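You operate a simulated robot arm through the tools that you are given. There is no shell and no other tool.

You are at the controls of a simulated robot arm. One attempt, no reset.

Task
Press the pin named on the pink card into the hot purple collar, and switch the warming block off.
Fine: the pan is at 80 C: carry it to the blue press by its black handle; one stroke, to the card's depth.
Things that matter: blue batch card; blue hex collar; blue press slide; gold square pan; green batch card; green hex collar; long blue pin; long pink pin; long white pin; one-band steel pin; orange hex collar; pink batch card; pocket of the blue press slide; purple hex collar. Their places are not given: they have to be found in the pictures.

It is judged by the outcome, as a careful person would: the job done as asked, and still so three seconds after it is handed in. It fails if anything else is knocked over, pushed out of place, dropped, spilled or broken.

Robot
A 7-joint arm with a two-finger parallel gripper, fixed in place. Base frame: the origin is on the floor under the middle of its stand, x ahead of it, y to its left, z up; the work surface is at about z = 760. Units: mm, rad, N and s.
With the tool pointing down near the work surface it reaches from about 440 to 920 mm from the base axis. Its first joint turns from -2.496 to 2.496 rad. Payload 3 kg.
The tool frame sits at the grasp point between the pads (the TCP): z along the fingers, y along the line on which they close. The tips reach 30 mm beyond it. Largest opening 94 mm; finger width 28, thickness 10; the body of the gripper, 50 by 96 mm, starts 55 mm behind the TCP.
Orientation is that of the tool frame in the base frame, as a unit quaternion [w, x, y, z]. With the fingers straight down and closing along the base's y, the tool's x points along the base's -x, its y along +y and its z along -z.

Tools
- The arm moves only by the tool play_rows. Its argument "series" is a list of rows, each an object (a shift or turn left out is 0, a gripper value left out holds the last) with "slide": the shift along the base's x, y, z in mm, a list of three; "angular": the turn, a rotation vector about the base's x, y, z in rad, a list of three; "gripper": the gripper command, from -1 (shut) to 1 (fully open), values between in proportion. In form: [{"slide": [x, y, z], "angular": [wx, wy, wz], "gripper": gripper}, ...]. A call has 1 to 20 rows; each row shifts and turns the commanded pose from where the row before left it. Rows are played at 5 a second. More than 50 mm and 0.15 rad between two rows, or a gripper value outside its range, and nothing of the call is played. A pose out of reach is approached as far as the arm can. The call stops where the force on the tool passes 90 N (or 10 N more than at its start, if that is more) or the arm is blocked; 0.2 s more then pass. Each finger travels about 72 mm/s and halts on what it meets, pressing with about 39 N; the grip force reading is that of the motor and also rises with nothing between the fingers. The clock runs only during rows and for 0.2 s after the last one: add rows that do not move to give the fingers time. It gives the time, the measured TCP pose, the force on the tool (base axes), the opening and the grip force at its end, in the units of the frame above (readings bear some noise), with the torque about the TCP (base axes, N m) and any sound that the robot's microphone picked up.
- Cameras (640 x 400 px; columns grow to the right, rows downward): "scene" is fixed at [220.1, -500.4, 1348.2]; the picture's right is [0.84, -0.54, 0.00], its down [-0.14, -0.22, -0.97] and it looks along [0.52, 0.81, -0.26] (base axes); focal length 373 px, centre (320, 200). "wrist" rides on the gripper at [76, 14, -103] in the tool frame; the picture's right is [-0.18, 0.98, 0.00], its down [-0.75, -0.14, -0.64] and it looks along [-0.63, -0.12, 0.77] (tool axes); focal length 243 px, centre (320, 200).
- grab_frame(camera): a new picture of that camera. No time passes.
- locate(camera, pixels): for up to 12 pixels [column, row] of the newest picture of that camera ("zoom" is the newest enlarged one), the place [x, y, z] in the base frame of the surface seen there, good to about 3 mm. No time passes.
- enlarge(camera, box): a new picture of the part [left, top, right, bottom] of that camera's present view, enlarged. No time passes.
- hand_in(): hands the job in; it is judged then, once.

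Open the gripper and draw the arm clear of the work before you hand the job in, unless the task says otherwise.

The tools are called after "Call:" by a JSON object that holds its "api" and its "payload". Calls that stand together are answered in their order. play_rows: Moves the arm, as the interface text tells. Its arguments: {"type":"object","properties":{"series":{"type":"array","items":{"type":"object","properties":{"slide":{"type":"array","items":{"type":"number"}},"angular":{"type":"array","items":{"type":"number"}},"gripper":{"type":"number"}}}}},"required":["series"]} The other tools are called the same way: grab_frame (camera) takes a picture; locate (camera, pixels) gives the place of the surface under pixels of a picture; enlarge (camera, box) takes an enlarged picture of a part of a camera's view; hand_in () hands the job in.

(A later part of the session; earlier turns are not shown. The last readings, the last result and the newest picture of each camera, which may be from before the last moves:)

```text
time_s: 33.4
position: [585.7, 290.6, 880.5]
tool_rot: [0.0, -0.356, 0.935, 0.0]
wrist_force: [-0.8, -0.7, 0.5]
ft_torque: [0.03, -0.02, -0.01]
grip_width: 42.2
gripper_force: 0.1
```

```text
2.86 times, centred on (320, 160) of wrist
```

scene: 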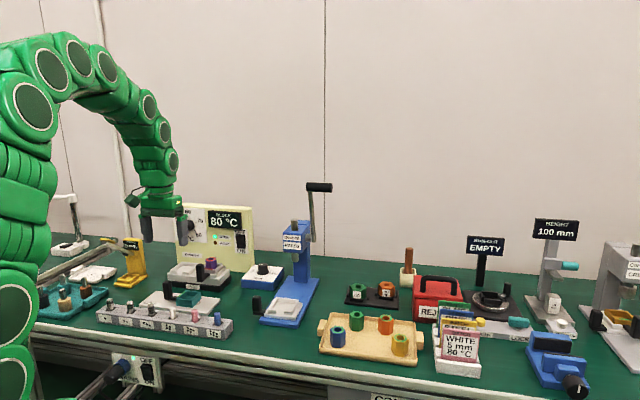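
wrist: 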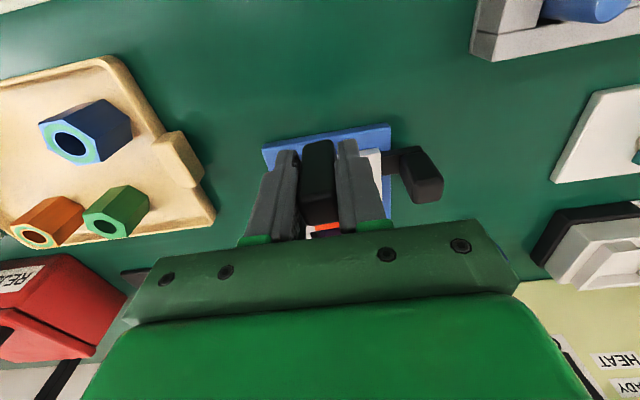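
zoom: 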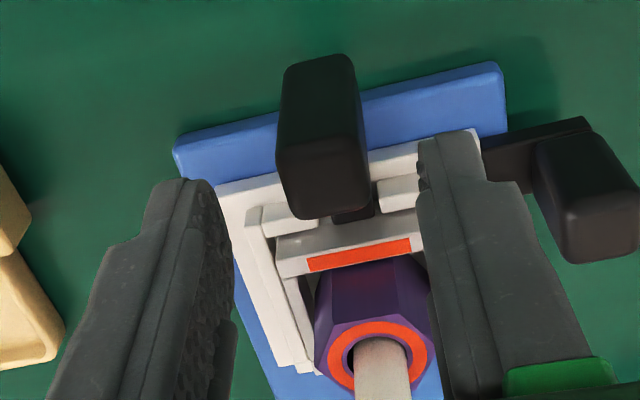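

The pan is seated squarely with the collar ring still orange and the pin upright. Now I turn the tool −87° while moving over the slide's black handle (about u=659, v=−140).

Call:
{"api": "play_rows", "payload": {"series": [{"slide": [-2.1, 6.9, 0], "angular": [0, 0, -0.1375]}, {"slide": [-2.1, 6.9, 0], "angular": [0, 0, -0.1375]}, {"slide": [-2.1, 6.9, 0], "angular": [0, 0, -0.1375]}, {"slide": [-2.1, 6.9, 0], "angular": [0, 0, -0.1375]}, {"slide": [-2.1, 6.9, 0], "angular": [0, 0, -0.1375]}, {"slide": [-2.1, 6.9, 0], "angular": [0, 0, -0.1375]}, {"slide": [-2.1, 6.9, 0], "angular": [0, 0, -0.1375]}, {"slide": [-2.1, 6.9, 0], "angular": [0, 0, -0.1375]}, {"slide": [-2.0, 7.0, 0], "angular": [0, 0, -0.1375]}, {"slide": [-2.0, 7.0, 0], "angular": [0, 0, -0.1375]}, {"slide": [-2.0, 7.2, 0], "angular": [0, 0, -0.1375]}]}}

Call:
{"api": "grab_frame", "payload": {"camera": "wrist"}}

Call:
{"api": "enlarge", "payload": {"camera": "wrist", "box": [250, 90, 400, 220]}}

Call:
{"api": "enlarge", "payload": {"camera": "scene", "box": [230, 220, 330, 330]}}

```text
time_s: 35.8
position: [564.5, 367.1, 881.0]
tool_rot: [0.0, 0.384, 0.923, 0.001]
wrist_force: [-0.5, 0.6, -0.3]
ft_torque: [0.02, 0.01, -0.03]
grip_width: 42.2
gripper_force: 0.1
```

```text
taken
```

wrist: 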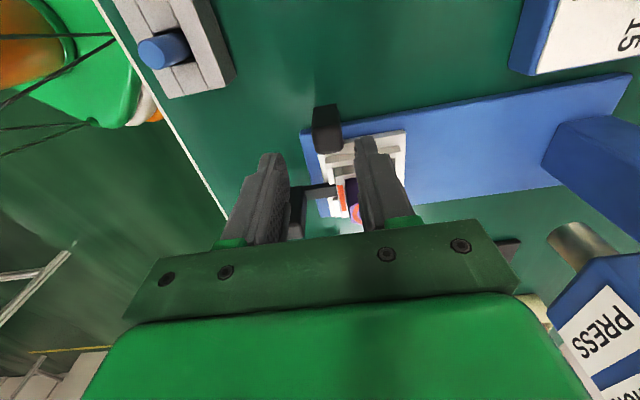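

```text
3.08 times, centred on (325, 155) of wrist
```

zoom: 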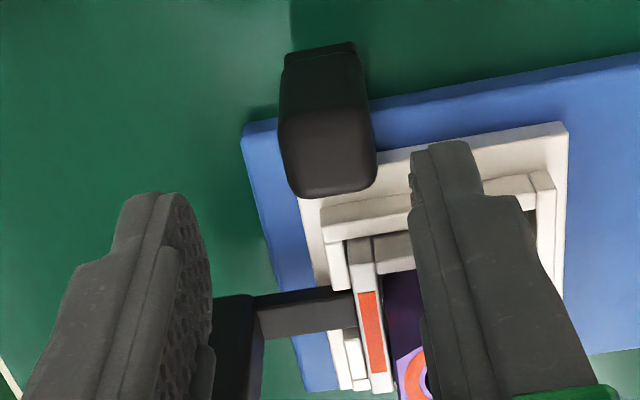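

```text
3.64 times, centred on (280, 275) of scene
```

zoom: 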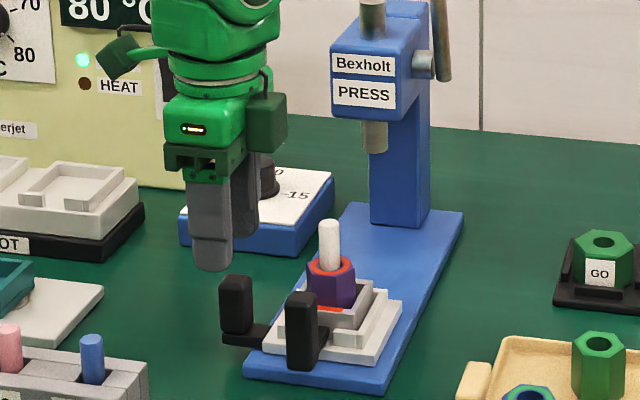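

Hand is over the slide handle, but I see a box on the wrist (zoom (266,120)) on the press side. I locate it and the hand, the slide handle and press head to judge clearance.

Call:
{"api": "locate", "payload": {"camera": "zoom", "pixels": [[266, 120], [285, 120], [250, 145], [283, 145], [205, 120], [205, 230], [245, 210], [236, 285], [345, 80], [330, 230], [300, 300], [230, 40]]}}

Call:
{"api": "grab_frame", "payload": {"camera": "scene"}}

```text
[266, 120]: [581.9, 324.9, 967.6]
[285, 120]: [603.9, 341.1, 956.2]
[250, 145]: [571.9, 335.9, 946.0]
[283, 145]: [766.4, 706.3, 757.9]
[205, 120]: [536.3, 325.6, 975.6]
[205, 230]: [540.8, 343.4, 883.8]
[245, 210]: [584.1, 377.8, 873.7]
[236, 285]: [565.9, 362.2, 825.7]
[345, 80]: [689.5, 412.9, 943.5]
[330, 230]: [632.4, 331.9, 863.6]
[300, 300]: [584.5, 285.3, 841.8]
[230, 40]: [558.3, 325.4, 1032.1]
```

```text
taken
```

scene: 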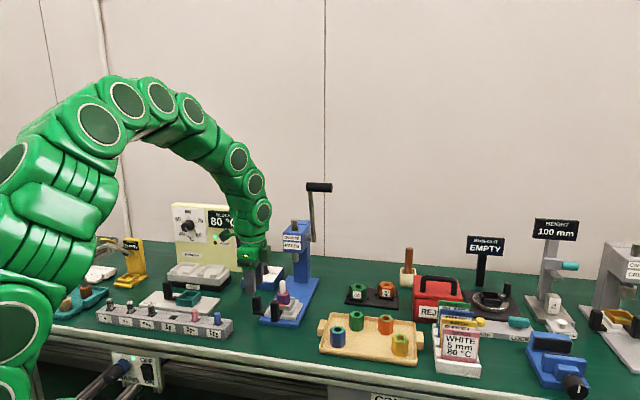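

The slide handle's top centre is about u≈663, v≈−140. I lean the hand ~0.3 rad away from the press (so the wrist box clears the press head), then lower over the handle and close on it.

Call:
{"api": "play_rows", "payload": {"series": [{"slide": [2, 2, 0], "angular": [-0.105, -0.105, 0]}, {"slide": [0, 0, -5], "angular": [-0.105, -0.105, 0]}, {"slide": [0, 0, -20]}, {"slide": [0, 0, -20]}, {}]}}

Call:
{"api": "enlarge", "payload": {"camera": "wrist", "box": [250, 90, 400, 220]}}

Call:
{"api": "enlarge", "payload": {"camera": "scene", "box": [230, 220, 330, 330]}}

```text
time_s: 37.0
position: [565.3, 369.6, 833.7]
tool_rot: [0.137, 0.379, 0.913, -0.057]
wrist_force: [0.4, 0.2, 0.7]
ft_torque: [0.0, -0.02, -0.03]
grip_width: 42.4
gripper_force: 0.1
```

```text
3.08 times, centred on (325, 155) of wrist
```

zoom: 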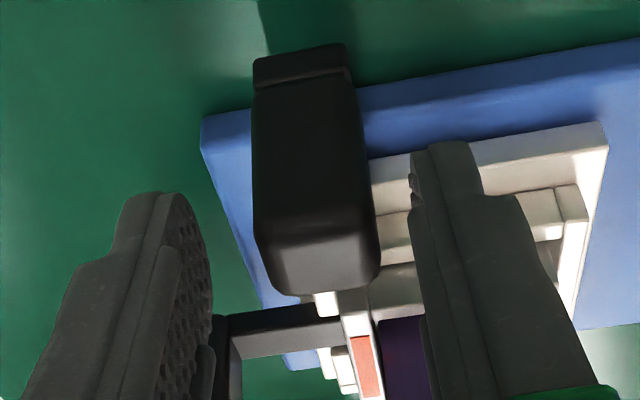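

```text
3.64 times, centred on (280, 275) of scene
```

zoom: 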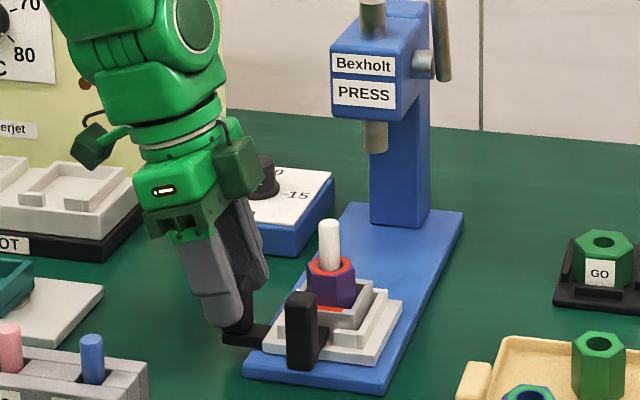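

The handle is centred between the fingers. I lower 15 mm more and close on it.

Call:
{"api": "play_rows", "payload": {"series": [{"slide": [0, 0, -15]}, {}, {"gripper": -1}, {}, {}]}}

Call:
{"api": "enlarge", "payload": {"camera": "scene", "box": [230, 220, 330, 330]}}

```text
time_s: 38.2
position: [566.6, 371.3, 819.0]
tool_rot: [0.137, 0.378, 0.914, -0.056]
wrist_force: [38.3, 28.7, -13.2]
ft_torque: [-0.04, 0.23, 0.49]
grip_width: 26.2
gripper_force: 44.8
```

```text
3.64 times, centred on (280, 275) of scene
```

zoom: 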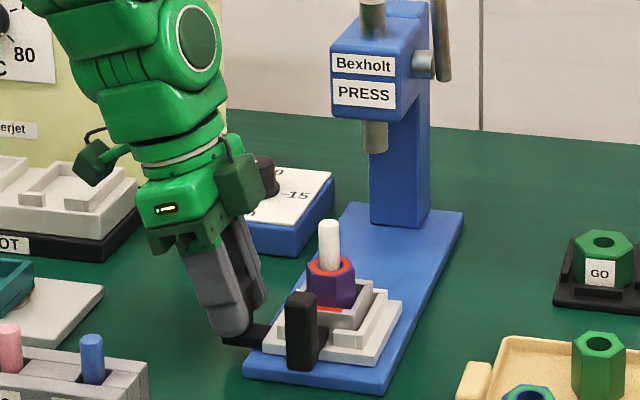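

Gripped (there is ~47 N because the slide is against its front stop); pushing inward will relieve that. I push the slide along +u in moderate steps, ~95 mm, then check.

Call:
{"api": "play_rows", "payload": {"series": [{"slide": [3, 3, 0]}, {"slide": [6, 6, 0]}, {"slide": [9, 9, 0]}, {"slide": [10.6, 10.6, 0]}, {"slide": [10.6, 10.6, 0]}, {"slide": [10.6, 10.6, 0]}, {"slide": [9, 9, 0]}, {"slide": [6, 6, 0]}, {"slide": [3, 3, 0]}]}}

Call:
{"api": "enlarge", "payload": {"camera": "scene", "box": [240, 190, 340, 330]}}

```text
time_s: 40.2
position: [632.8, 436.5, 819.8]
tool_rot: [0.136, 0.378, 0.914, -0.056]
wrist_force: [3.3, -4.4, -27.6]
ft_torque: [0.49, 0.5, 0.02]
grip_width: 26.0
gripper_force: 45.0
```

```text
2.86 times, centred on (290, 260) of scene
```

zoom: 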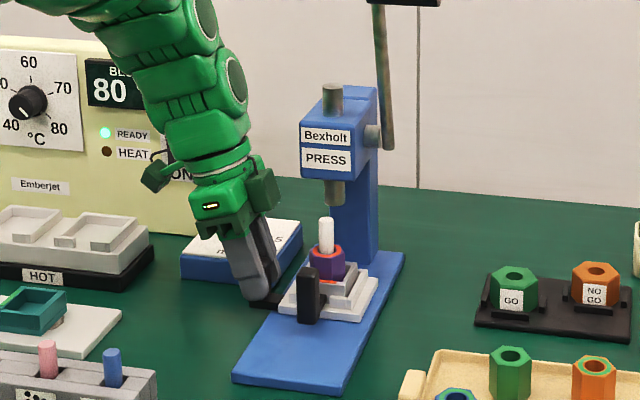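

The slide moved ~93 mm with little resistance; about 26 mm remain to the ram axis. I push further in smaller steps and watch for the stop.

Call:
{"api": "play_rows", "payload": {"series": [{"slide": [5, 5, 0]}, {"slide": [5, 5, 0]}, {"slide": [3, 3, 0]}]}}

Call:
{"api": "enlarge", "payload": {"camera": "scene", "box": [265, 220, 335, 300]}}

```text
time_s: 41.0
position: [646.9, 450.6, 820.2]
tool_rot: [0.136, 0.379, 0.914, -0.056]
wrist_force: [-2.6, 2.5, -14.4]
ft_torque: [-0.2, -0.2, 0.06]
grip_width: 26.0
gripper_force: 45.1
```

```text
5.00 times, centred on (300, 260) of scene
```

zoom: 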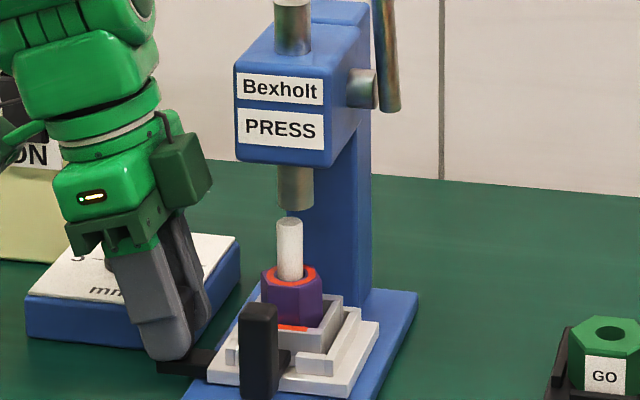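

Pin is nearly under the ram (pin col 289, ram col 295 in the zoom). Continue in 2 mm steps to the stop.

Call:
{"api": "play_rows", "payload": {"series": [{"slide": [2, 2, 0]}, {"slide": [2, 2, 0]}, {"slide": [1.5, 1.5, 0]}, {}]}}

Call:
{"api": "enlarge", "payload": {"camera": "scene", "box": [275, 230, 325, 290]}}

```text
time_s: 42.0
position: [652.1, 456.1, 820.3]
tool_rot: [0.136, 0.378, 0.914, -0.056]
wrist_force: [-12.7, 2.1, -10.3]
ft_torque: [0.09, 0.15, -0.04]
grip_width: 26.2
gripper_force: 44.8
```

```text
6.67 times, centred on (300, 260) of scene
```

zoom: 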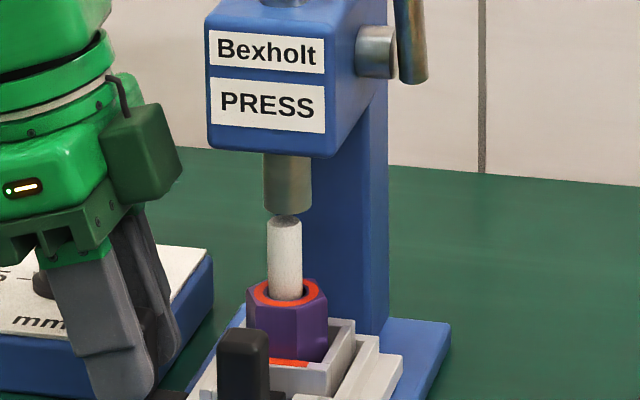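

The pin now sits under the ram's foot; force rose slightly (−7 N along u). I push 2 mm more to confirm the end stop.

Call:
{"api": "play_rows", "payload": {"series": [{"slide": [1.4, 1.4, 0]}, {}]}}

Call:
{"api": "enlarge", "payload": {"camera": "scene", "box": [275, 245, 310, 285]}}

Call:
{"api": "locate", "payload": {"camera": "zoom", "pixels": [[270, 60], [290, 60], [310, 60], [290, 105], [275, 160], [290, 160], [305, 160], [290, 200], [290, 230], [290, 125], [262, 260], [320, 255]]}}

```text
time_s: 42.6
position: [653.2, 457.3, 820.2]
tool_rot: [0.136, 0.379, 0.913, -0.058]
wrist_force: [-45.1, -18.4, 10.5]
ft_torque: [0.4, 0.53, -0.44]
grip_width: 26.2
gripper_force: 44.9
```

```text
10.00 times, centred on (292, 265) of scene
```

zoom: 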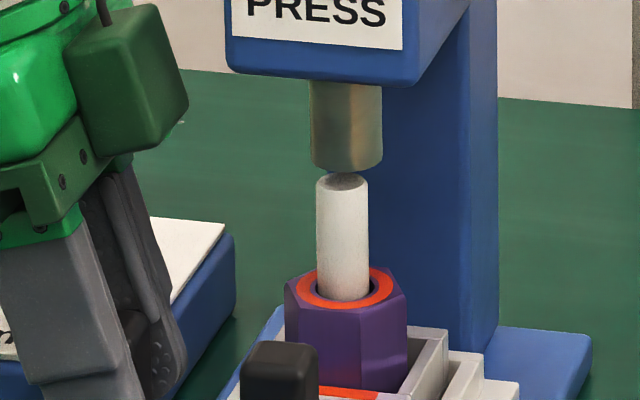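

```text
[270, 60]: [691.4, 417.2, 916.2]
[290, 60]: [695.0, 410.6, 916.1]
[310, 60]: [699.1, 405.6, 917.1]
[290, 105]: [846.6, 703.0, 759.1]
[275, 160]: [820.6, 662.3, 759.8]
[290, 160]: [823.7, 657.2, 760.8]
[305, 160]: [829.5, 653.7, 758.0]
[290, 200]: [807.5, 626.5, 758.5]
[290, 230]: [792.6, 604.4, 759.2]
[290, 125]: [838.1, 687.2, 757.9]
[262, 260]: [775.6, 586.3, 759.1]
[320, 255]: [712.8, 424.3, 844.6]
```

The slide is on its end stop (−45 N along u) with the pin centred under the ram (col 342 vs 345). I relax, open the fingers and rise off the slide handle.

Call:
{"api": "play_rows", "payload": {"series": [{"slide": [-1, -1, 0]}, {"gripper": -0.25}, {"gripper": -0.2}, {"slide": [0, 0, 15]}, {"slide": [-5, -5, 25]}, {"slide": [-15, -15, 25]}]}}

Call:
{"api": "enlarge", "payload": {"camera": "scene", "box": [240, 170, 350, 300]}}

```text
time_s: 44.0
position: [632.6, 437.8, 885.7]
tool_rot: [0.137, 0.378, 0.914, -0.056]
wrist_force: [-0.8, -0.4, -0.2]
ft_torque: [0.01, 0.03, 0.03]
grip_width: 37.3
gripper_force: 0.1
```

```text
3.08 times, centred on (295, 235) of scene
```

zoom: 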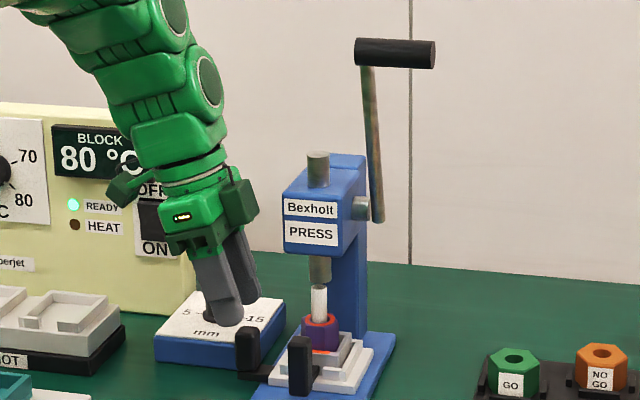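

The slide stayed in. Now I withdraw towards the robot, straighten the lean, tilt the tool 45° forward and rise to a spot in front of and above the lever bar.

Call:
{"api": "play_rows", "payload": {"series": [{"slide": [-28.3, -28.3, 25], "angular": [0.105, 0.105, 0]}, {"slide": [-18.4, -24, 30], "angular": [0.105, 0.105, 0]}, {"slide": [-6.4, -17.7, 40], "angular": [0.0919, -0.0919, 0], "gripper": 0.28}, {"slide": [21.8, -11.2, 33.2], "angular": [0.0926, -0.0926, 0]}, {"slide": [21.8, -11.2, 33.2], "angular": [0.0926, -0.0926, 0]}, {"slide": [21.8, -11.2, 33.2], "angular": [0.0926, -0.0926, 0]}, {"slide": [21.8, -11.2, 33.2], "angular": [0.0926, -0.0926, 0]}, {"slide": [21.8, -11.2, 33.2], "angular": [0.0926, -0.0926, 0]}, {"slide": [21.8, -11.2, 33.2]}, {}]}}

Call:
{"api": "grab_frame", "payload": {"camera": "scene"}}

Call:
{"api": "grab_frame", "payload": {"camera": "wrist"}}

```text
time_s: 46.2
position: [712.4, 300.4, 1177.7]
tool_rot: [0.147, 0.354, 0.853, 0.354]
wrist_force: [0.2, 0.2, -0.1]
ft_torque: [-0.01, 0.03, 0.03]
grip_width: 59.9
gripper_force: 0.1
```

```text
taken
```

scene: 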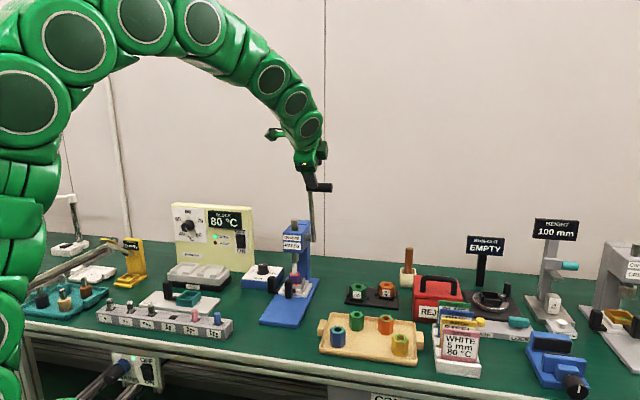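

```text
taken
```

wrist: 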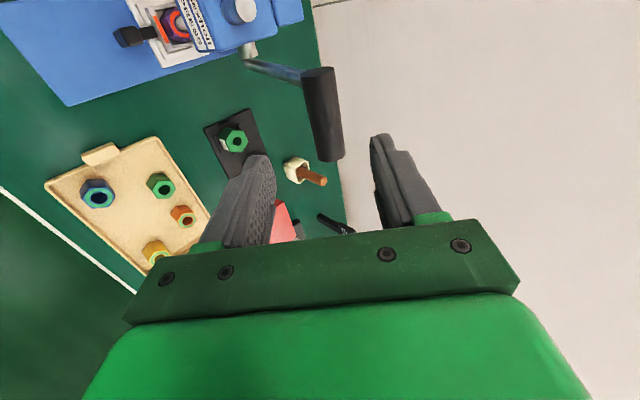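

The bar shows at (318,70)–(330,160), between the open fingers, straight ahead along the tool axis. I zoom in and locate it for the final approach.

Call:
{"api": "enlarge", "payload": {"camera": "wrist", "box": [260, 50, 380, 190]}}

Call:
{"api": "locate", "payload": {"camera": "zoom", "pixels": [[310, 120], [330, 120], [350, 120], [320, 180], [340, 180], [360, 180], [320, 230], [345, 230], [365, 230], [345, 280], [320, 90], [270, 80]]}}

Call:
{"api": "enlarge", "payload": {"camera": "scene", "box": [265, 140, 355, 270]}}

```text
2.86 times, centred on (320, 120) of wrist
```

zoom: 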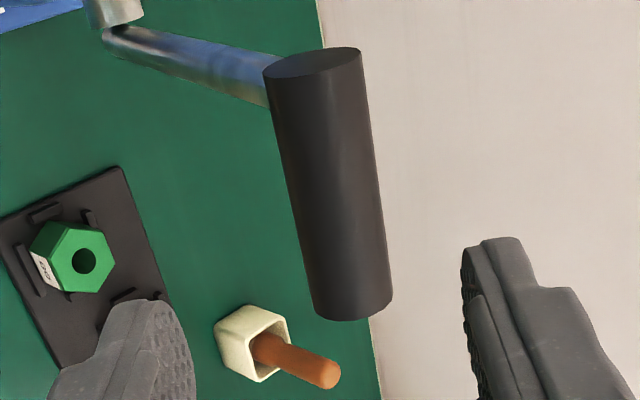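

```text
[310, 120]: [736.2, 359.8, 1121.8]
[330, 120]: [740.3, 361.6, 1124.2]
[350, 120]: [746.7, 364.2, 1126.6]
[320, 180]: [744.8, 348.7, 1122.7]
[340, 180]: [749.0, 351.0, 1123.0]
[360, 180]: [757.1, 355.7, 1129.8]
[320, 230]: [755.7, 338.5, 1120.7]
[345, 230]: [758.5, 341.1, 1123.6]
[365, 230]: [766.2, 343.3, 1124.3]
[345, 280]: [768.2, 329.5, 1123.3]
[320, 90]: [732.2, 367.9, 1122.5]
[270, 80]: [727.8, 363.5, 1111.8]
```

```text
3.08 times, centred on (310, 205) of scene
```

zoom: 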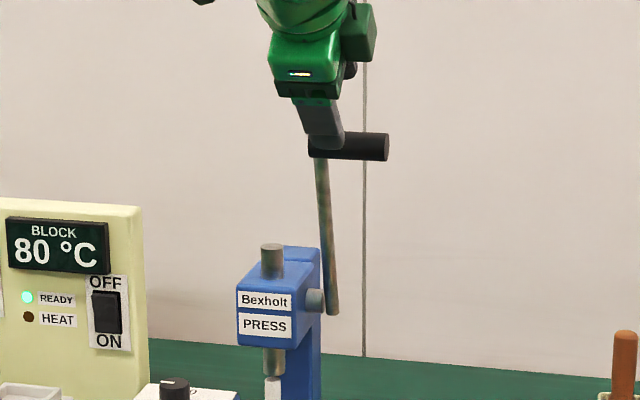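

Bar centre is about (u 786, v −258…−318, z 1115), nearly straight ahead. I advance ~94 mm along the tool axis so the fingers straddle the bar, and look.

Call:
{"api": "play_rows", "payload": {"series": [{"slide": [25.8, 23.7, -31.4]}, {"slide": [25.8, 23.7, -31.3]}, {}]}}

Call:
{"api": "grab_frame", "payload": {"camera": "wrist"}}

Call:
{"api": "enlarge", "payload": {"camera": "scene", "box": [265, 140, 355, 270]}}

```text
time_s: 47.0
position: [761.0, 346.8, 1113.3]
tool_rot: [0.145, 0.353, 0.854, 0.353]
wrist_force: [0.4, 0.6, -0.3]
ft_torque: [0.02, 0.01, -0.02]
grip_width: 60.4
gripper_force: 0.1
```

```text
taken
```

wrist: 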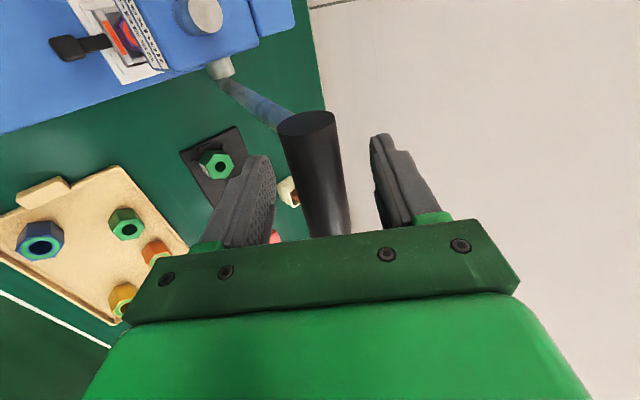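

```text
3.08 times, centred on (310, 205) of scene
```

zoom: 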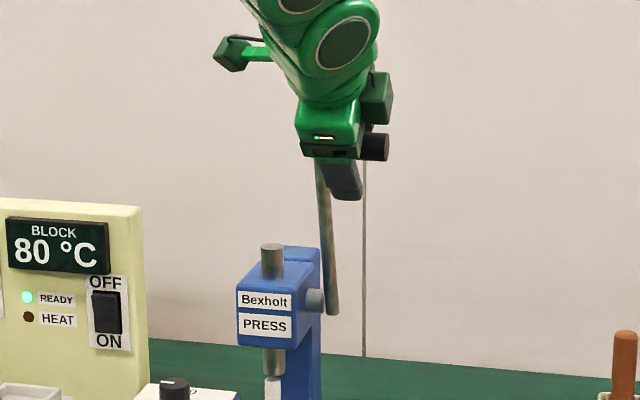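

The bar lies centred between the fingers. I close to about 28 mm to cage it and see what the width and force say.

Call:
{"api": "play_rows", "payload": {"series": [{"gripper": -0.42}, {}, {}]}}

Call:
{"api": "enlarge", "payload": {"camera": "wrist", "box": [250, 90, 400, 230]}}

```text
time_s: 47.8
position: [761.9, 347.7, 1113.8]
tool_rot: [0.147, 0.354, 0.853, 0.354]
wrist_force: [-1.2, 1.0, 3.1]
ft_torque: [0.06, -0.03, 0.14]
grip_width: 30.0
gripper_force: 45.7
```

```text
2.86 times, centred on (325, 160) of wrist
```

zoom: 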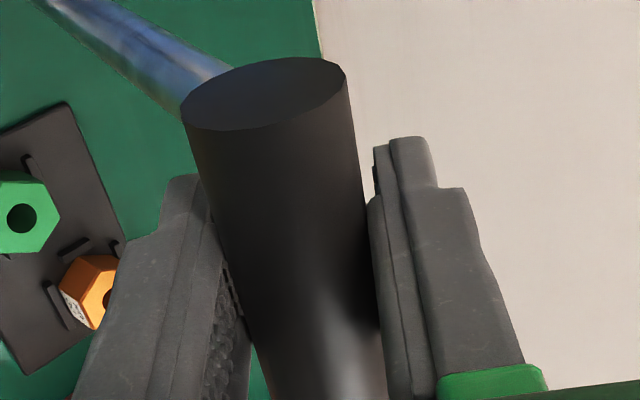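

Bar is 30 mm thick, held at (u 784.6, z 1113.8). I loosen to a 31.5 mm cage and pull the lever forward-down along its arc, first ~24°, checking the force.

Call:
{"api": "play_rows", "payload": {"series": [{"gripper": -0.33}, {"slide": [-12.1, -12.1, -5.2]}, {"slide": [-11.6, -11.6, -7.0]}, {"slide": [-11.1, -11.1, -8.7]}, {"slide": [-10.3, -10.3, -10.2]}]}}

Call:
{"api": "enlarge", "payload": {"camera": "scene", "box": [255, 150, 345, 290]}}

```text
time_s: 49.0
position: [714.5, 300.6, 1084.9]
tool_rot: [0.147, 0.354, 0.854, 0.353]
wrist_force: [0.0, 1.7, 1.1]
ft_torque: [0.01, -0.03, 0.01]
grip_width: 32.2
gripper_force: 0.0
```

```text
2.86 times, centred on (300, 220) of scene
```

zoom: 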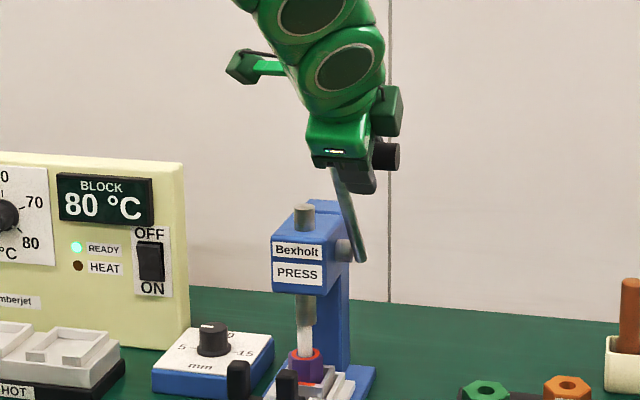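

The lever follows with almost no force and the ram is descending towards the pin. I continue in the next part of the arc.

Call:
{"api": "play_rows", "payload": {"series": [{"slide": [-9.5, -9.5, -11.8]}, {"slide": [-8.6, -8.6, -13.0]}]}}

Call:
{"api": "enlarge", "payload": {"camera": "scene", "box": [270, 210, 330, 290]}}

```text
time_s: 49.6
position: [698.8, 283.5, 1057.9]
tool_rot: [0.147, 0.354, 0.853, 0.354]
wrist_force: [6.6, 1.1, 6.4]
ft_torque: [0.06, 0.05, -0.02]
grip_width: 36.5
gripper_force: 4.4
```

```text
5.00 times, centred on (300, 250) of scene
```

zoom: 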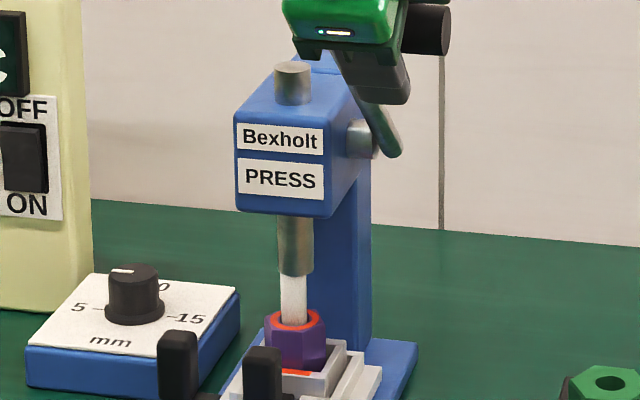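

The finger is being pushed open slightly (36.5 mm) as the ram meets the pin. I close fully on the bar for a firm hold and see the width.

Call:
{"api": "play_rows", "payload": {"series": [{"gripper": -1}, {}, {}]}}

Call:
{"api": "enlarge", "payload": {"camera": "wrist", "box": [250, 90, 400, 230]}}

Call:
{"api": "enlarge", "payload": {"camera": "scene", "box": [275, 225, 315, 275]}}

```text
time_s: 50.4
position: [698.9, 282.9, 1058.8]
tool_rot: [0.147, 0.354, 0.854, 0.353]
wrist_force: [9.8, 0.2, 1.5]
ft_torque: [-0.12, 0.17, 0.06]
grip_width: 29.7
gripper_force: 45.2
```

```text
2.86 times, centred on (325, 160) of wrist
```

zoom: 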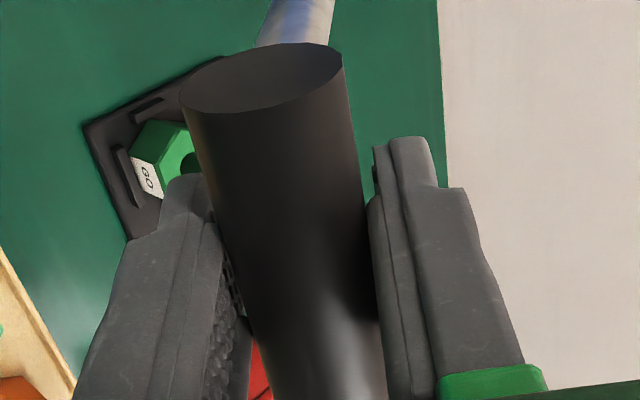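

```text
8.00 times, centred on (295, 250) of scene
```

zoom: 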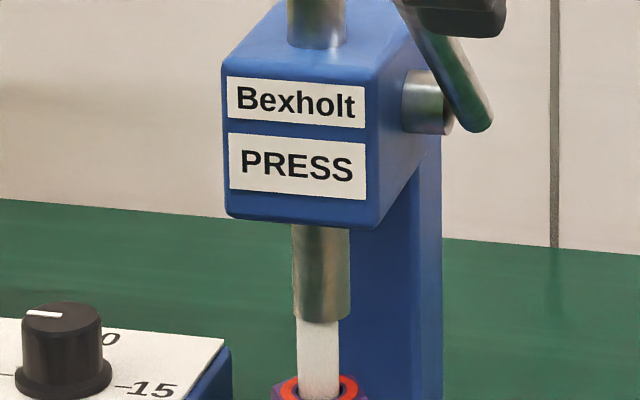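

Now held firmly (29.7 mm, 45 N) at about φ=50°. I continue along the arc in smaller steps watching force and the pin.

Call:
{"api": "play_rows", "payload": {"series": [{"slide": [-3.9, -3.9, -7.0]}, {"slide": [-3.7, -3.7, -7.3]}, {}]}}

Call:
{"api": "enlarge", "payload": {"camera": "scene", "box": [275, 235, 315, 285]}}

```text
time_s: 51.2
position: [691.9, 276.1, 1045.9]
tool_rot: [0.146, 0.353, 0.854, 0.354]
wrist_force: [-3.5, 0.4, 13.3]
ft_torque: [0.01, -0.45, -0.15]
grip_width: 29.7
gripper_force: 45.1
```

```text
8.00 times, centred on (295, 260) of scene
```

zoom: 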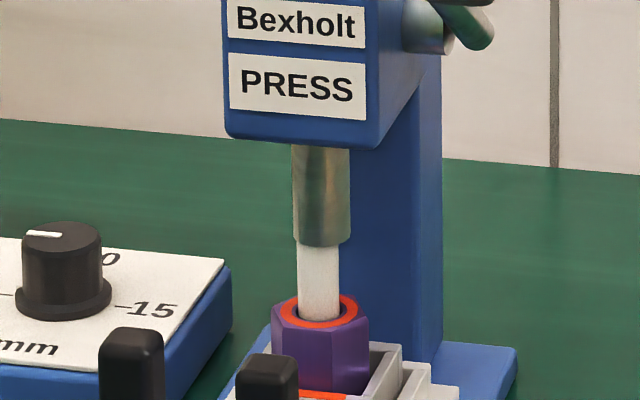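

I take the same 10× view as before the stroke to measure how far the pin has gone in.

Call:
{"api": "enlarge", "payload": {"camera": "scene", "box": [275, 245, 310, 285]}}

```text
10.00 times, centred on (292, 265) of scene
```

zoom: 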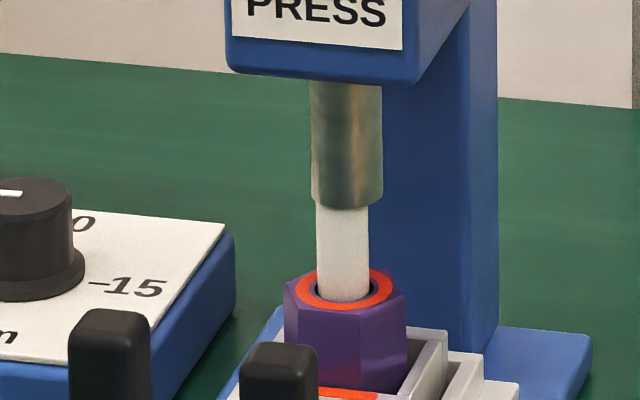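

Comparing views, the ram has come down ~11.6 mm and the pin ~5 mm. I go on in tiny steps to feel for the depth stop.

Call:
{"api": "play_rows", "payload": {"series": [{"slide": [-1.8, -1.8, -3.8]}, {}]}}

Call:
{"api": "enlarge", "payload": {"camera": "scene", "box": [275, 245, 310, 285]}}

```text
time_s: 51.8
position: [690.1, 274.3, 1043.9]
tool_rot: [0.146, 0.354, 0.853, 0.354]
wrist_force: [1.6, 2.0, 9.9]
ft_torque: [-0.09, -0.5, -0.33]
grip_width: 29.5
gripper_force: 45.2
```

```text
10.00 times, centred on (292, 265) of scene
```

zoom: 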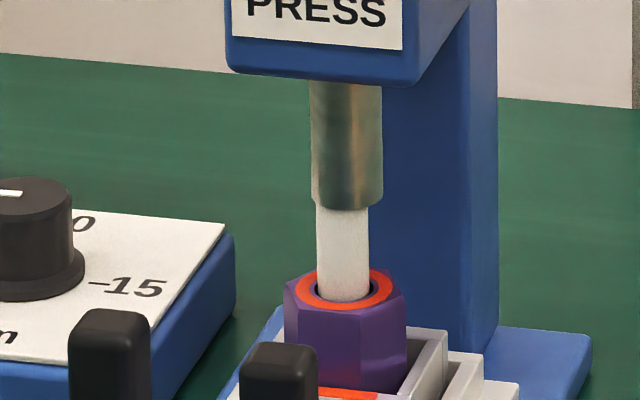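

Still only ~10 N, so not at the stop yet. Another small step along the arc.

Call:
{"api": "play_rows", "payload": {"series": [{"slide": [-2.2, -2.2, -5.0]}, {}]}}

Call:
{"api": "enlarge", "payload": {"camera": "scene", "box": [275, 245, 310, 285]}}

```text
time_s: 52.4
position: [687.7, 271.9, 1039.1]
tool_rot: [0.146, 0.355, 0.853, 0.354]
wrist_force: [-2.2, -3.1, 14.3]
ft_torque: [0.09, -0.17, -0.1]
grip_width: 29.8
gripper_force: 44.8
```

```text
10.00 times, centred on (292, 265) of scene
```

zoom: 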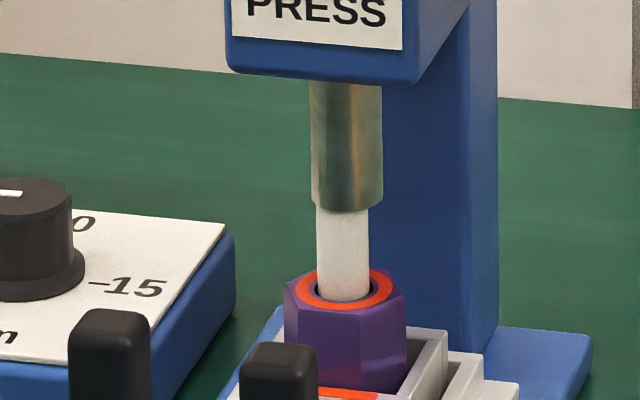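

I measure heights now: ram foot, pin and ring in this zoom, to know the actual press depth.

Call:
{"api": "locate", "payload": {"camera": "zoom", "pixels": [[345, 205], [335, 204], [355, 204], [345, 195], [343, 220], [343, 240], [343, 260], [343, 280], [343, 306], [310, 290], [380, 290], [330, 304]]}}

Call:
{"api": "enlarge", "payload": {"camera": "scene", "box": [284, 258, 304, 280]}}

Call:
{"api": "locate", "payload": {"camera": "zoom", "pixels": [[345, 150], [345, 160], [345, 170], [345, 200], [345, 240], [345, 280], [345, 335], [330, 335], [270, 300], [420, 300], [360, 335], [345, 140]]}}

```text
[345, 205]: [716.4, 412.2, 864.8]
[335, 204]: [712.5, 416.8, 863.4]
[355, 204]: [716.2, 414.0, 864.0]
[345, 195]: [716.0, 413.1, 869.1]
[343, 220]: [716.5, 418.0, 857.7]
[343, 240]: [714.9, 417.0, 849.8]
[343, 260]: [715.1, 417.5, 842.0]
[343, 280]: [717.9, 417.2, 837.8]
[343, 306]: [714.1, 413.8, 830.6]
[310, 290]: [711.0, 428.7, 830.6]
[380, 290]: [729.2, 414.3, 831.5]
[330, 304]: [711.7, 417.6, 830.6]
```

```text
16.00 times, centred on (294, 269) of scene
```

zoom: 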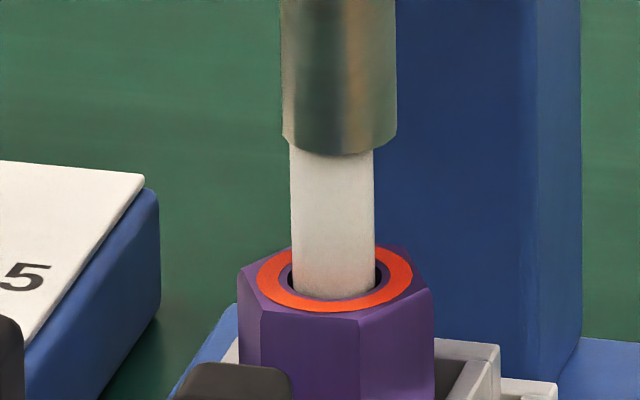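

```text
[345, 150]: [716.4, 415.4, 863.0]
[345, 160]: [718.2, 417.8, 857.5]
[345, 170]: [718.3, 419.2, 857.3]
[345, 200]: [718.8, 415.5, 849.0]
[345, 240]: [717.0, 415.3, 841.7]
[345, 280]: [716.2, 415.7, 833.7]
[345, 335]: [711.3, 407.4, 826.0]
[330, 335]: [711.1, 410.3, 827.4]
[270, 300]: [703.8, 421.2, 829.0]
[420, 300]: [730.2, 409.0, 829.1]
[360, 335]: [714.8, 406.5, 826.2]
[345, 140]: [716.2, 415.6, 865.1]
```

Protrusion is now ~30 mm versus ~35 before, so roughly 5 mm in. I keep going in 1–2° steps to reach the dial's stop, where force should jump.

Call:
{"api": "play_rows", "payload": {"series": [{"slide": [-1.0, -1.0, -2.6]}, {}]}}

```text
time_s: 53.0
position: [686.7, 270.7, 1036.1]
tool_rot: [0.146, 0.353, 0.854, 0.354]
wrist_force: [-0.8, -5.6, 13.3]
ft_torque: [-0.08, -0.12, -0.06]
grip_width: 29.8
gripper_force: 44.7
```

No jump yet (13 N). Two more 1° steps.

Call:
{"api": "play_rows", "payload": {"series": [{"slide": [-1.0, -1.0, -2.6]}, {"slide": [-1.0, -1.0, -2.7]}, {}]}}

Call:
{"api": "enlarge", "payload": {"camera": "scene", "box": [284, 258, 304, 280]}}

```text
time_s: 53.8
position: [683.6, 268.3, 1030.6]
tool_rot: [0.147, 0.353, 0.854, 0.354]
wrist_force: [8.4, 7.1, 12.3]
ft_torque: [-0.04, -0.07, -0.08]
grip_width: 29.8
gripper_force: 45.1
```

```text
16.00 times, centred on (294, 269) of scene
```

zoom: 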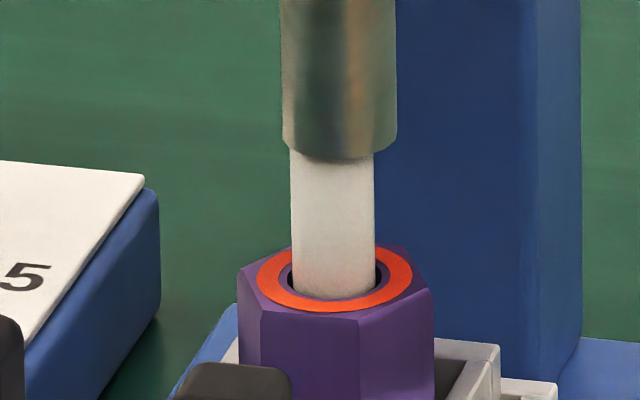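

The ram advanced ~1.4 mm more and the force is still ~16 N. I take another 1° step to look for the stop.

Call:
{"api": "play_rows", "payload": {"series": [{"slide": [-1.0, -1.0, -2.7]}, {}]}}

Call:
{"api": "enlarge", "payload": {"camera": "scene", "box": [284, 258, 304, 280]}}

```text
time_s: 54.4
position: [682.9, 268.9, 1029.1]
tool_rot: [0.149, 0.354, 0.853, 0.355]
wrist_force: [14.4, 28.9, 48.1]
ft_torque: [0.38, -0.13, 0.21]
grip_width: 29.5
gripper_force: 45.5
```

```text
16.00 times, centred on (294, 269) of scene
```

zoom: 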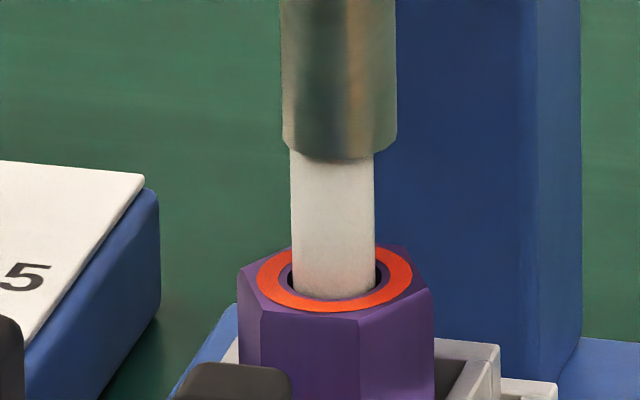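

Force jumped to 58 N and the ram no longer moves — the 5 mm stop is reached. I bring the lever back up along the same arc, still holding the bar.

Call:
{"api": "play_rows", "payload": {"series": [{"slide": [3.2, 3.2, 7.5]}, {"slide": [3.3, 3.3, 7.9]}, {"slide": [7.6, 7.6, 14.3]}, {"slide": [8.6, 8.6, 13.0]}, {"slide": [9.5, 9.5, 11.8]}, {"slide": [10.3, 10.3, 10.2]}, {"slide": [11.1, 11.1, 8.7]}, {"slide": [11.6, 11.6, 7.0]}, {}]}}

Call:
{"api": "enlarge", "payload": {"camera": "scene", "box": [255, 150, 345, 290]}}

```text
time_s: 56.4
position: [748.7, 332.9, 1107.7]
tool_rot: [0.147, 0.354, 0.853, 0.353]
wrist_force: [5.5, 3.7, -10.4]
ft_torque: [-0.25, -0.56, -0.37]
grip_width: 30.0
gripper_force: 44.7
```

```text
2.86 times, centred on (300, 220) of scene
```

zoom: 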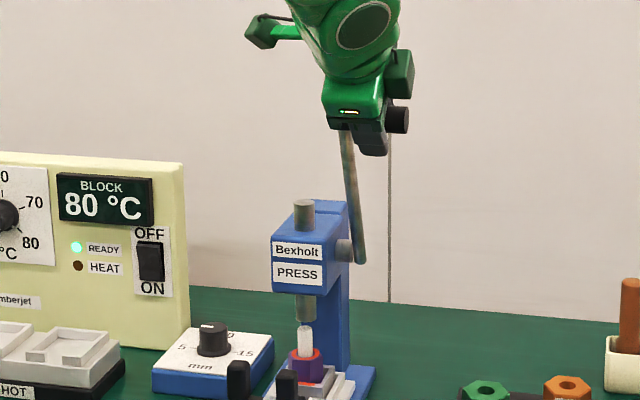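

The ram has lifted off and the pin stays in the collar. I bring the lever the last few degrees to its rest, then open and back away along the tool axis.

Call:
{"api": "play_rows", "payload": {"series": [{"slide": [8, 8, 3.6]}, {"slide": [4.5, 4.5, 1.8]}, {"gripper": -0.1}, {"gripper": 0.25}, {}, {"slide": [-15, -15, 21]}, {"slide": [-23, -23, 32]}, {"slide": [-20, -20, 10]}]}}

Call:
{"api": "grab_frame", "payload": {"camera": "scene"}}

Call:
{"api": "enlarge", "payload": {"camera": "scene", "box": [275, 245, 310, 285]}}

```text
time_s: 58.2
position: [701.4, 286.0, 1175.7]
tool_rot: [0.146, 0.353, 0.854, 0.354]
wrist_force: [0.1, 0.0, 0.5]
ft_torque: [0.01, -0.02, -0.01]
grip_width: 58.8
gripper_force: 0.2
```

```text
taken
```

scene: 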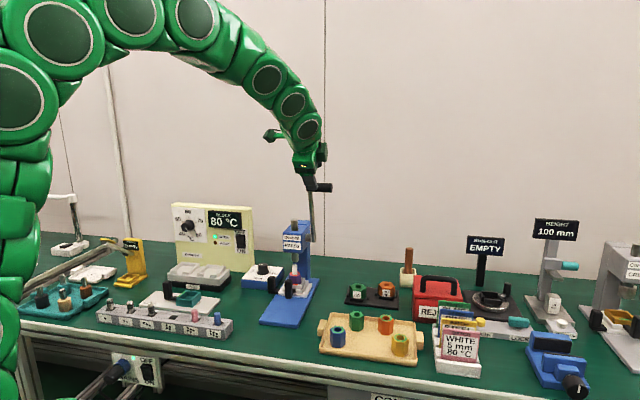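

```text
10.00 times, centred on (292, 265) of scene
```

zoom: 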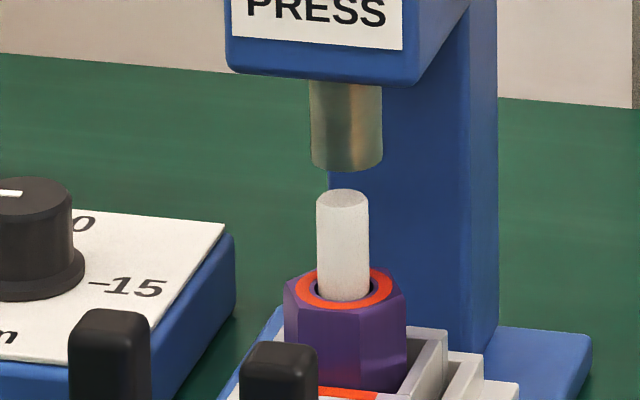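

The pin went in about 5–5.6 mm by the view, ram clear and ring still hot. Next is the block's rocker switch near (240,241): I zoom and locate it.

Call:
{"api": "enlarge", "payload": {"camera": "scene", "box": [222, 220, 258, 262]}}

Call:
{"api": "locate", "payload": {"camera": "zoom", "pixels": [[310, 130], [330, 130], [350, 130], [310, 170], [335, 170], [310, 210], [335, 210], [310, 250], [340, 250], [265, 200], [390, 200], [335, 150]]}}

```text
9.52 times, centred on (240, 241) of scene
```

zoom: 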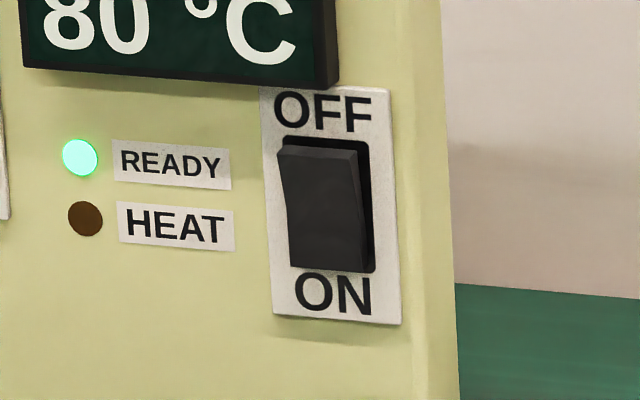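

```text
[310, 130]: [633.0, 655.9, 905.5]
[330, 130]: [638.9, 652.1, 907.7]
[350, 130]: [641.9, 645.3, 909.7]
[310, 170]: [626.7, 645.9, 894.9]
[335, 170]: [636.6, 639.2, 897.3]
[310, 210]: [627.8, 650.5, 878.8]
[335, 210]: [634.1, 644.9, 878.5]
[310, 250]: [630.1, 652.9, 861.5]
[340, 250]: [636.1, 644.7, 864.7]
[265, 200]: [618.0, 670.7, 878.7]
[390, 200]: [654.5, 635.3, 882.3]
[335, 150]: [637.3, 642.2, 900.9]
```

Rocker: face plate u≈911, upper half sticks out to u≈900 around z≈895, v≈10; pushing the upper half in turns it OFF. I close the fingers and move to a staging point in front of it.

Call:
{"api": "play_rows", "payload": {"series": [{"slide": [-17.9, 35.9, -22], "gripper": -1}, {"slide": [-17.9, 35.9, -22]}, {"slide": [-17.9, 35.9, -22]}, {"slide": [-17.9, 35.9, -22]}, {"slide": [-17.9, 35.9, -22]}, {"slide": [-17.9, 35.9, -22]}, {"slide": [-17.9, 35.9, -22]}, {"slide": [-17.9, 35.9, -22]}, {}]}}

Call:
{"api": "grab_frame", "payload": {"camera": "wrist"}}

Call:
{"api": "enlarge", "payload": {"camera": "scene", "box": [180, 170, 300, 290]}}

```text
time_s: 60.2
position: [560.1, 573.3, 1003.4]
tool_rot: [0.146, 0.354, 0.853, 0.353]
wrist_force: [0.5, -1.1, 0.1]
ft_torque: [0.04, -0.01, 0.02]
grip_width: 0.1
gripper_force: 32.4
```

```text
taken
```

wrist: 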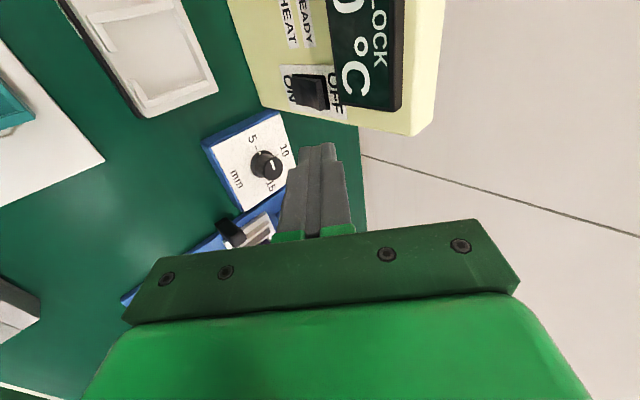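

```text
3.33 times, centred on (240, 230) of scene
```

zoom: 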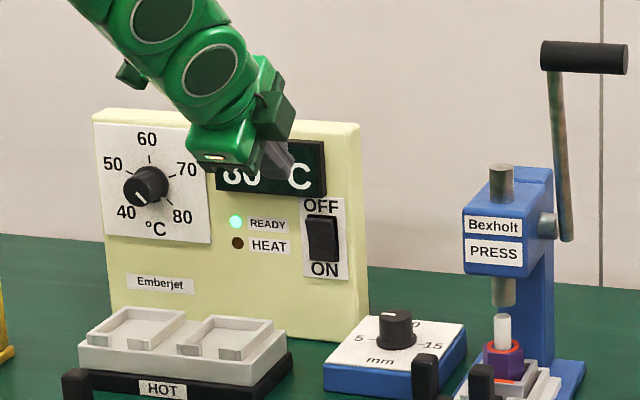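

The rocker is at (310,92) in the wrist view with OFF towards the right. I zoom in and locate it from this camera too.

Call:
{"api": "enlarge", "payload": {"camera": "wrist", "box": [270, 60, 350, 160]}}

Call:
{"api": "locate", "payload": {"camera": "zoom", "pixels": [[240, 90], [280, 90], [320, 90], [345, 90], [240, 140], [290, 140], [320, 140], [345, 150], [345, 125], [300, 115], [330, 115], [385, 110]]}}

```text
4.00 times, centred on (310, 110) of wrist
```

zoom: 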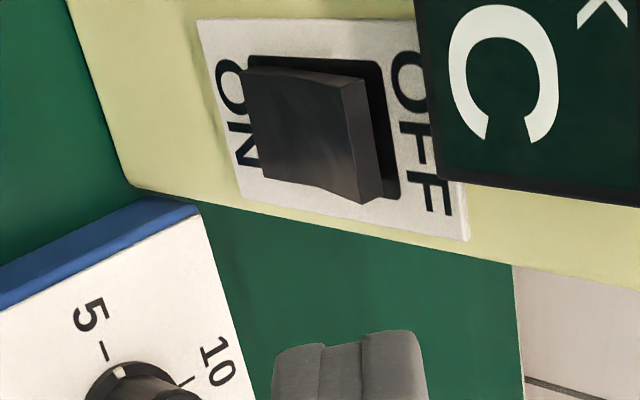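

```text
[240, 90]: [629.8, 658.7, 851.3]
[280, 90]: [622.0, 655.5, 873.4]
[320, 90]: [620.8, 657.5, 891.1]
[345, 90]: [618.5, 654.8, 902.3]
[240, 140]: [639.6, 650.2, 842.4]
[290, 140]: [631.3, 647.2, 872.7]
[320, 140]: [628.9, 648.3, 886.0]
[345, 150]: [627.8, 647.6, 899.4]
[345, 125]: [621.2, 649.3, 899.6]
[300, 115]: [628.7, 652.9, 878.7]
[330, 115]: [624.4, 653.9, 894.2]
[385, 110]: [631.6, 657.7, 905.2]
```

Rocker face spans v≈4–26, its upper edge at z≈904. I move the closed fingertips to just in front of its upper half (TCP u≈862, z≈910).

Call:
{"api": "play_rows", "payload": {"series": [{"slide": [13.4, 15.1, -31.1]}, {"slide": [13.4, 15.1, -31.1]}, {"slide": [13.4, 15.1, -31.1]}, {}]}}

Call:
{"api": "enlarge", "payload": {"camera": "wrist", "box": [260, 80, 380, 200]}}

Call:
{"api": "enlarge", "payload": {"camera": "scene", "box": [205, 200, 275, 280]}}

```text
time_s: 61.2
position: [600.2, 621.5, 907.2]
tool_rot: [0.146, 0.354, 0.854, 0.353]
wrist_force: [-0.3, 0.4, 0.2]
ft_torque: [-0.01, 0.02, 0.01]
grip_width: 0.0
gripper_force: 32.8
```

```text
3.33 times, centred on (320, 140) of wrist
```

zoom: 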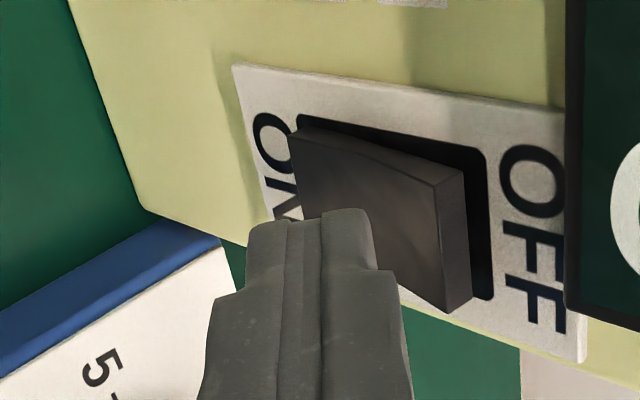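

```text
5.00 times, centred on (240, 240) of scene
```

zoom: 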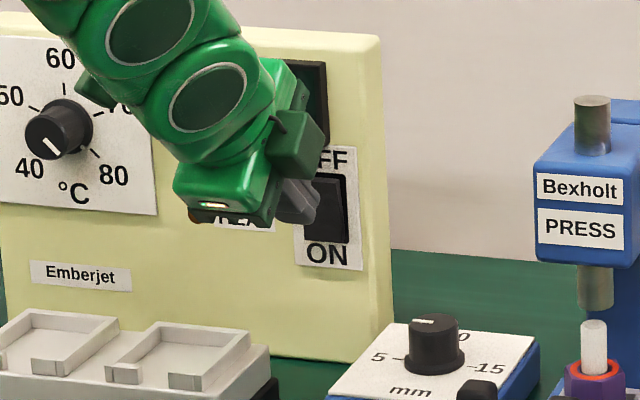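

Tip's upper edge will meet the rocker around z≈893 if I push along +u; I raise 3 mm for more leverage and push in steps.

Call:
{"api": "play_rows", "payload": {"series": [{"slide": [0, 0, 3]}, {"slide": [5, 5, 0]}, {"slide": [2, 2, 0]}, {"slide": [2, 2, 0]}, {}]}}

Call:
{"api": "enlarge", "payload": {"camera": "wrist", "box": [260, 80, 380, 200]}}

Call:
{"api": "enlarge", "payload": {"camera": "scene", "box": [205, 200, 275, 280]}}

```text
time_s: 62.4
position: [607.9, 628.9, 909.4]
tool_rot: [0.147, 0.353, 0.854, 0.354]
wrist_force: [-0.3, -0.5, -0.4]
ft_torque: [-0.03, 0.03, 0.03]
grip_width: 0.0
gripper_force: 32.7
```

```text
3.33 times, centred on (320, 140) of wrist
```

zoom: 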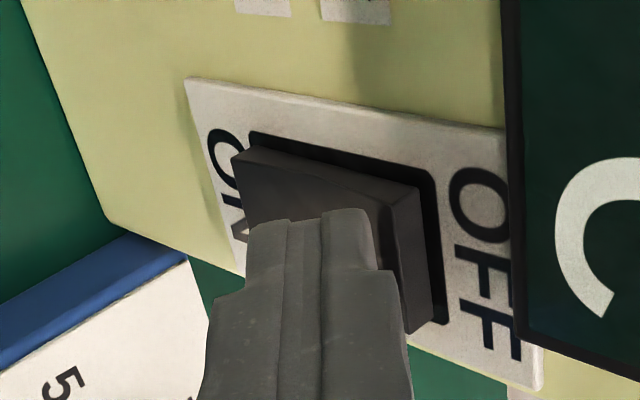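

```text
5.00 times, centred on (240, 240) of scene
```

zoom: 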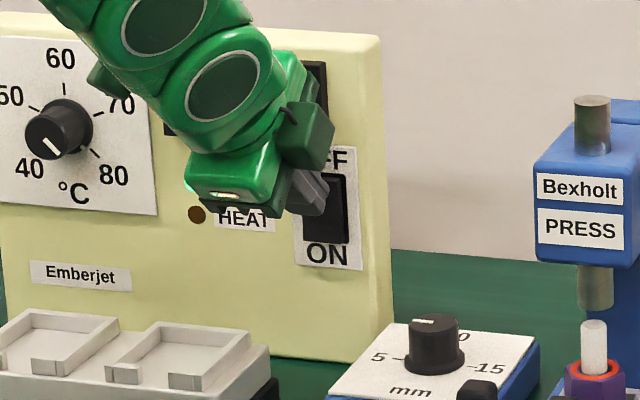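

Close but no contact force yet. I push on along +u in 2–3 mm steps.

Call:
{"api": "play_rows", "payload": {"series": [{"slide": [2, 2, 0]}, {"slide": [1.5, 1.5, 0]}, {}]}}

Call:
{"api": "enlarge", "payload": {"camera": "wrist", "box": [260, 80, 380, 200]}}

```text
time_s: 63.2
position: [610.5, 631.2, 909.7]
tool_rot: [0.146, 0.353, 0.854, 0.353]
wrist_force: [-59.3, -59.5, 24.1]
ft_torque: [-0.4, 0.4, -0.05]
grip_width: 0.1
gripper_force: 32.6
```

```text
3.33 times, centred on (320, 140) of wrist
```

zoom: 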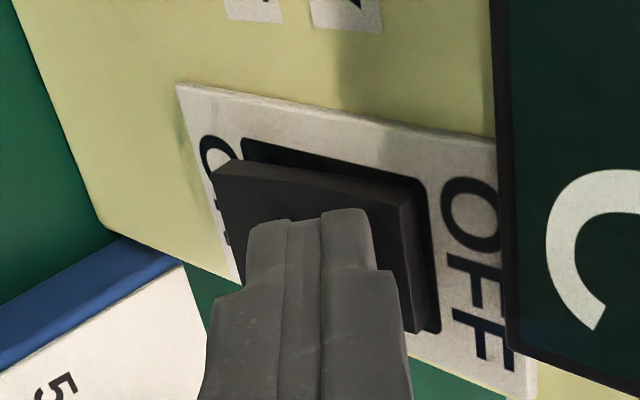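

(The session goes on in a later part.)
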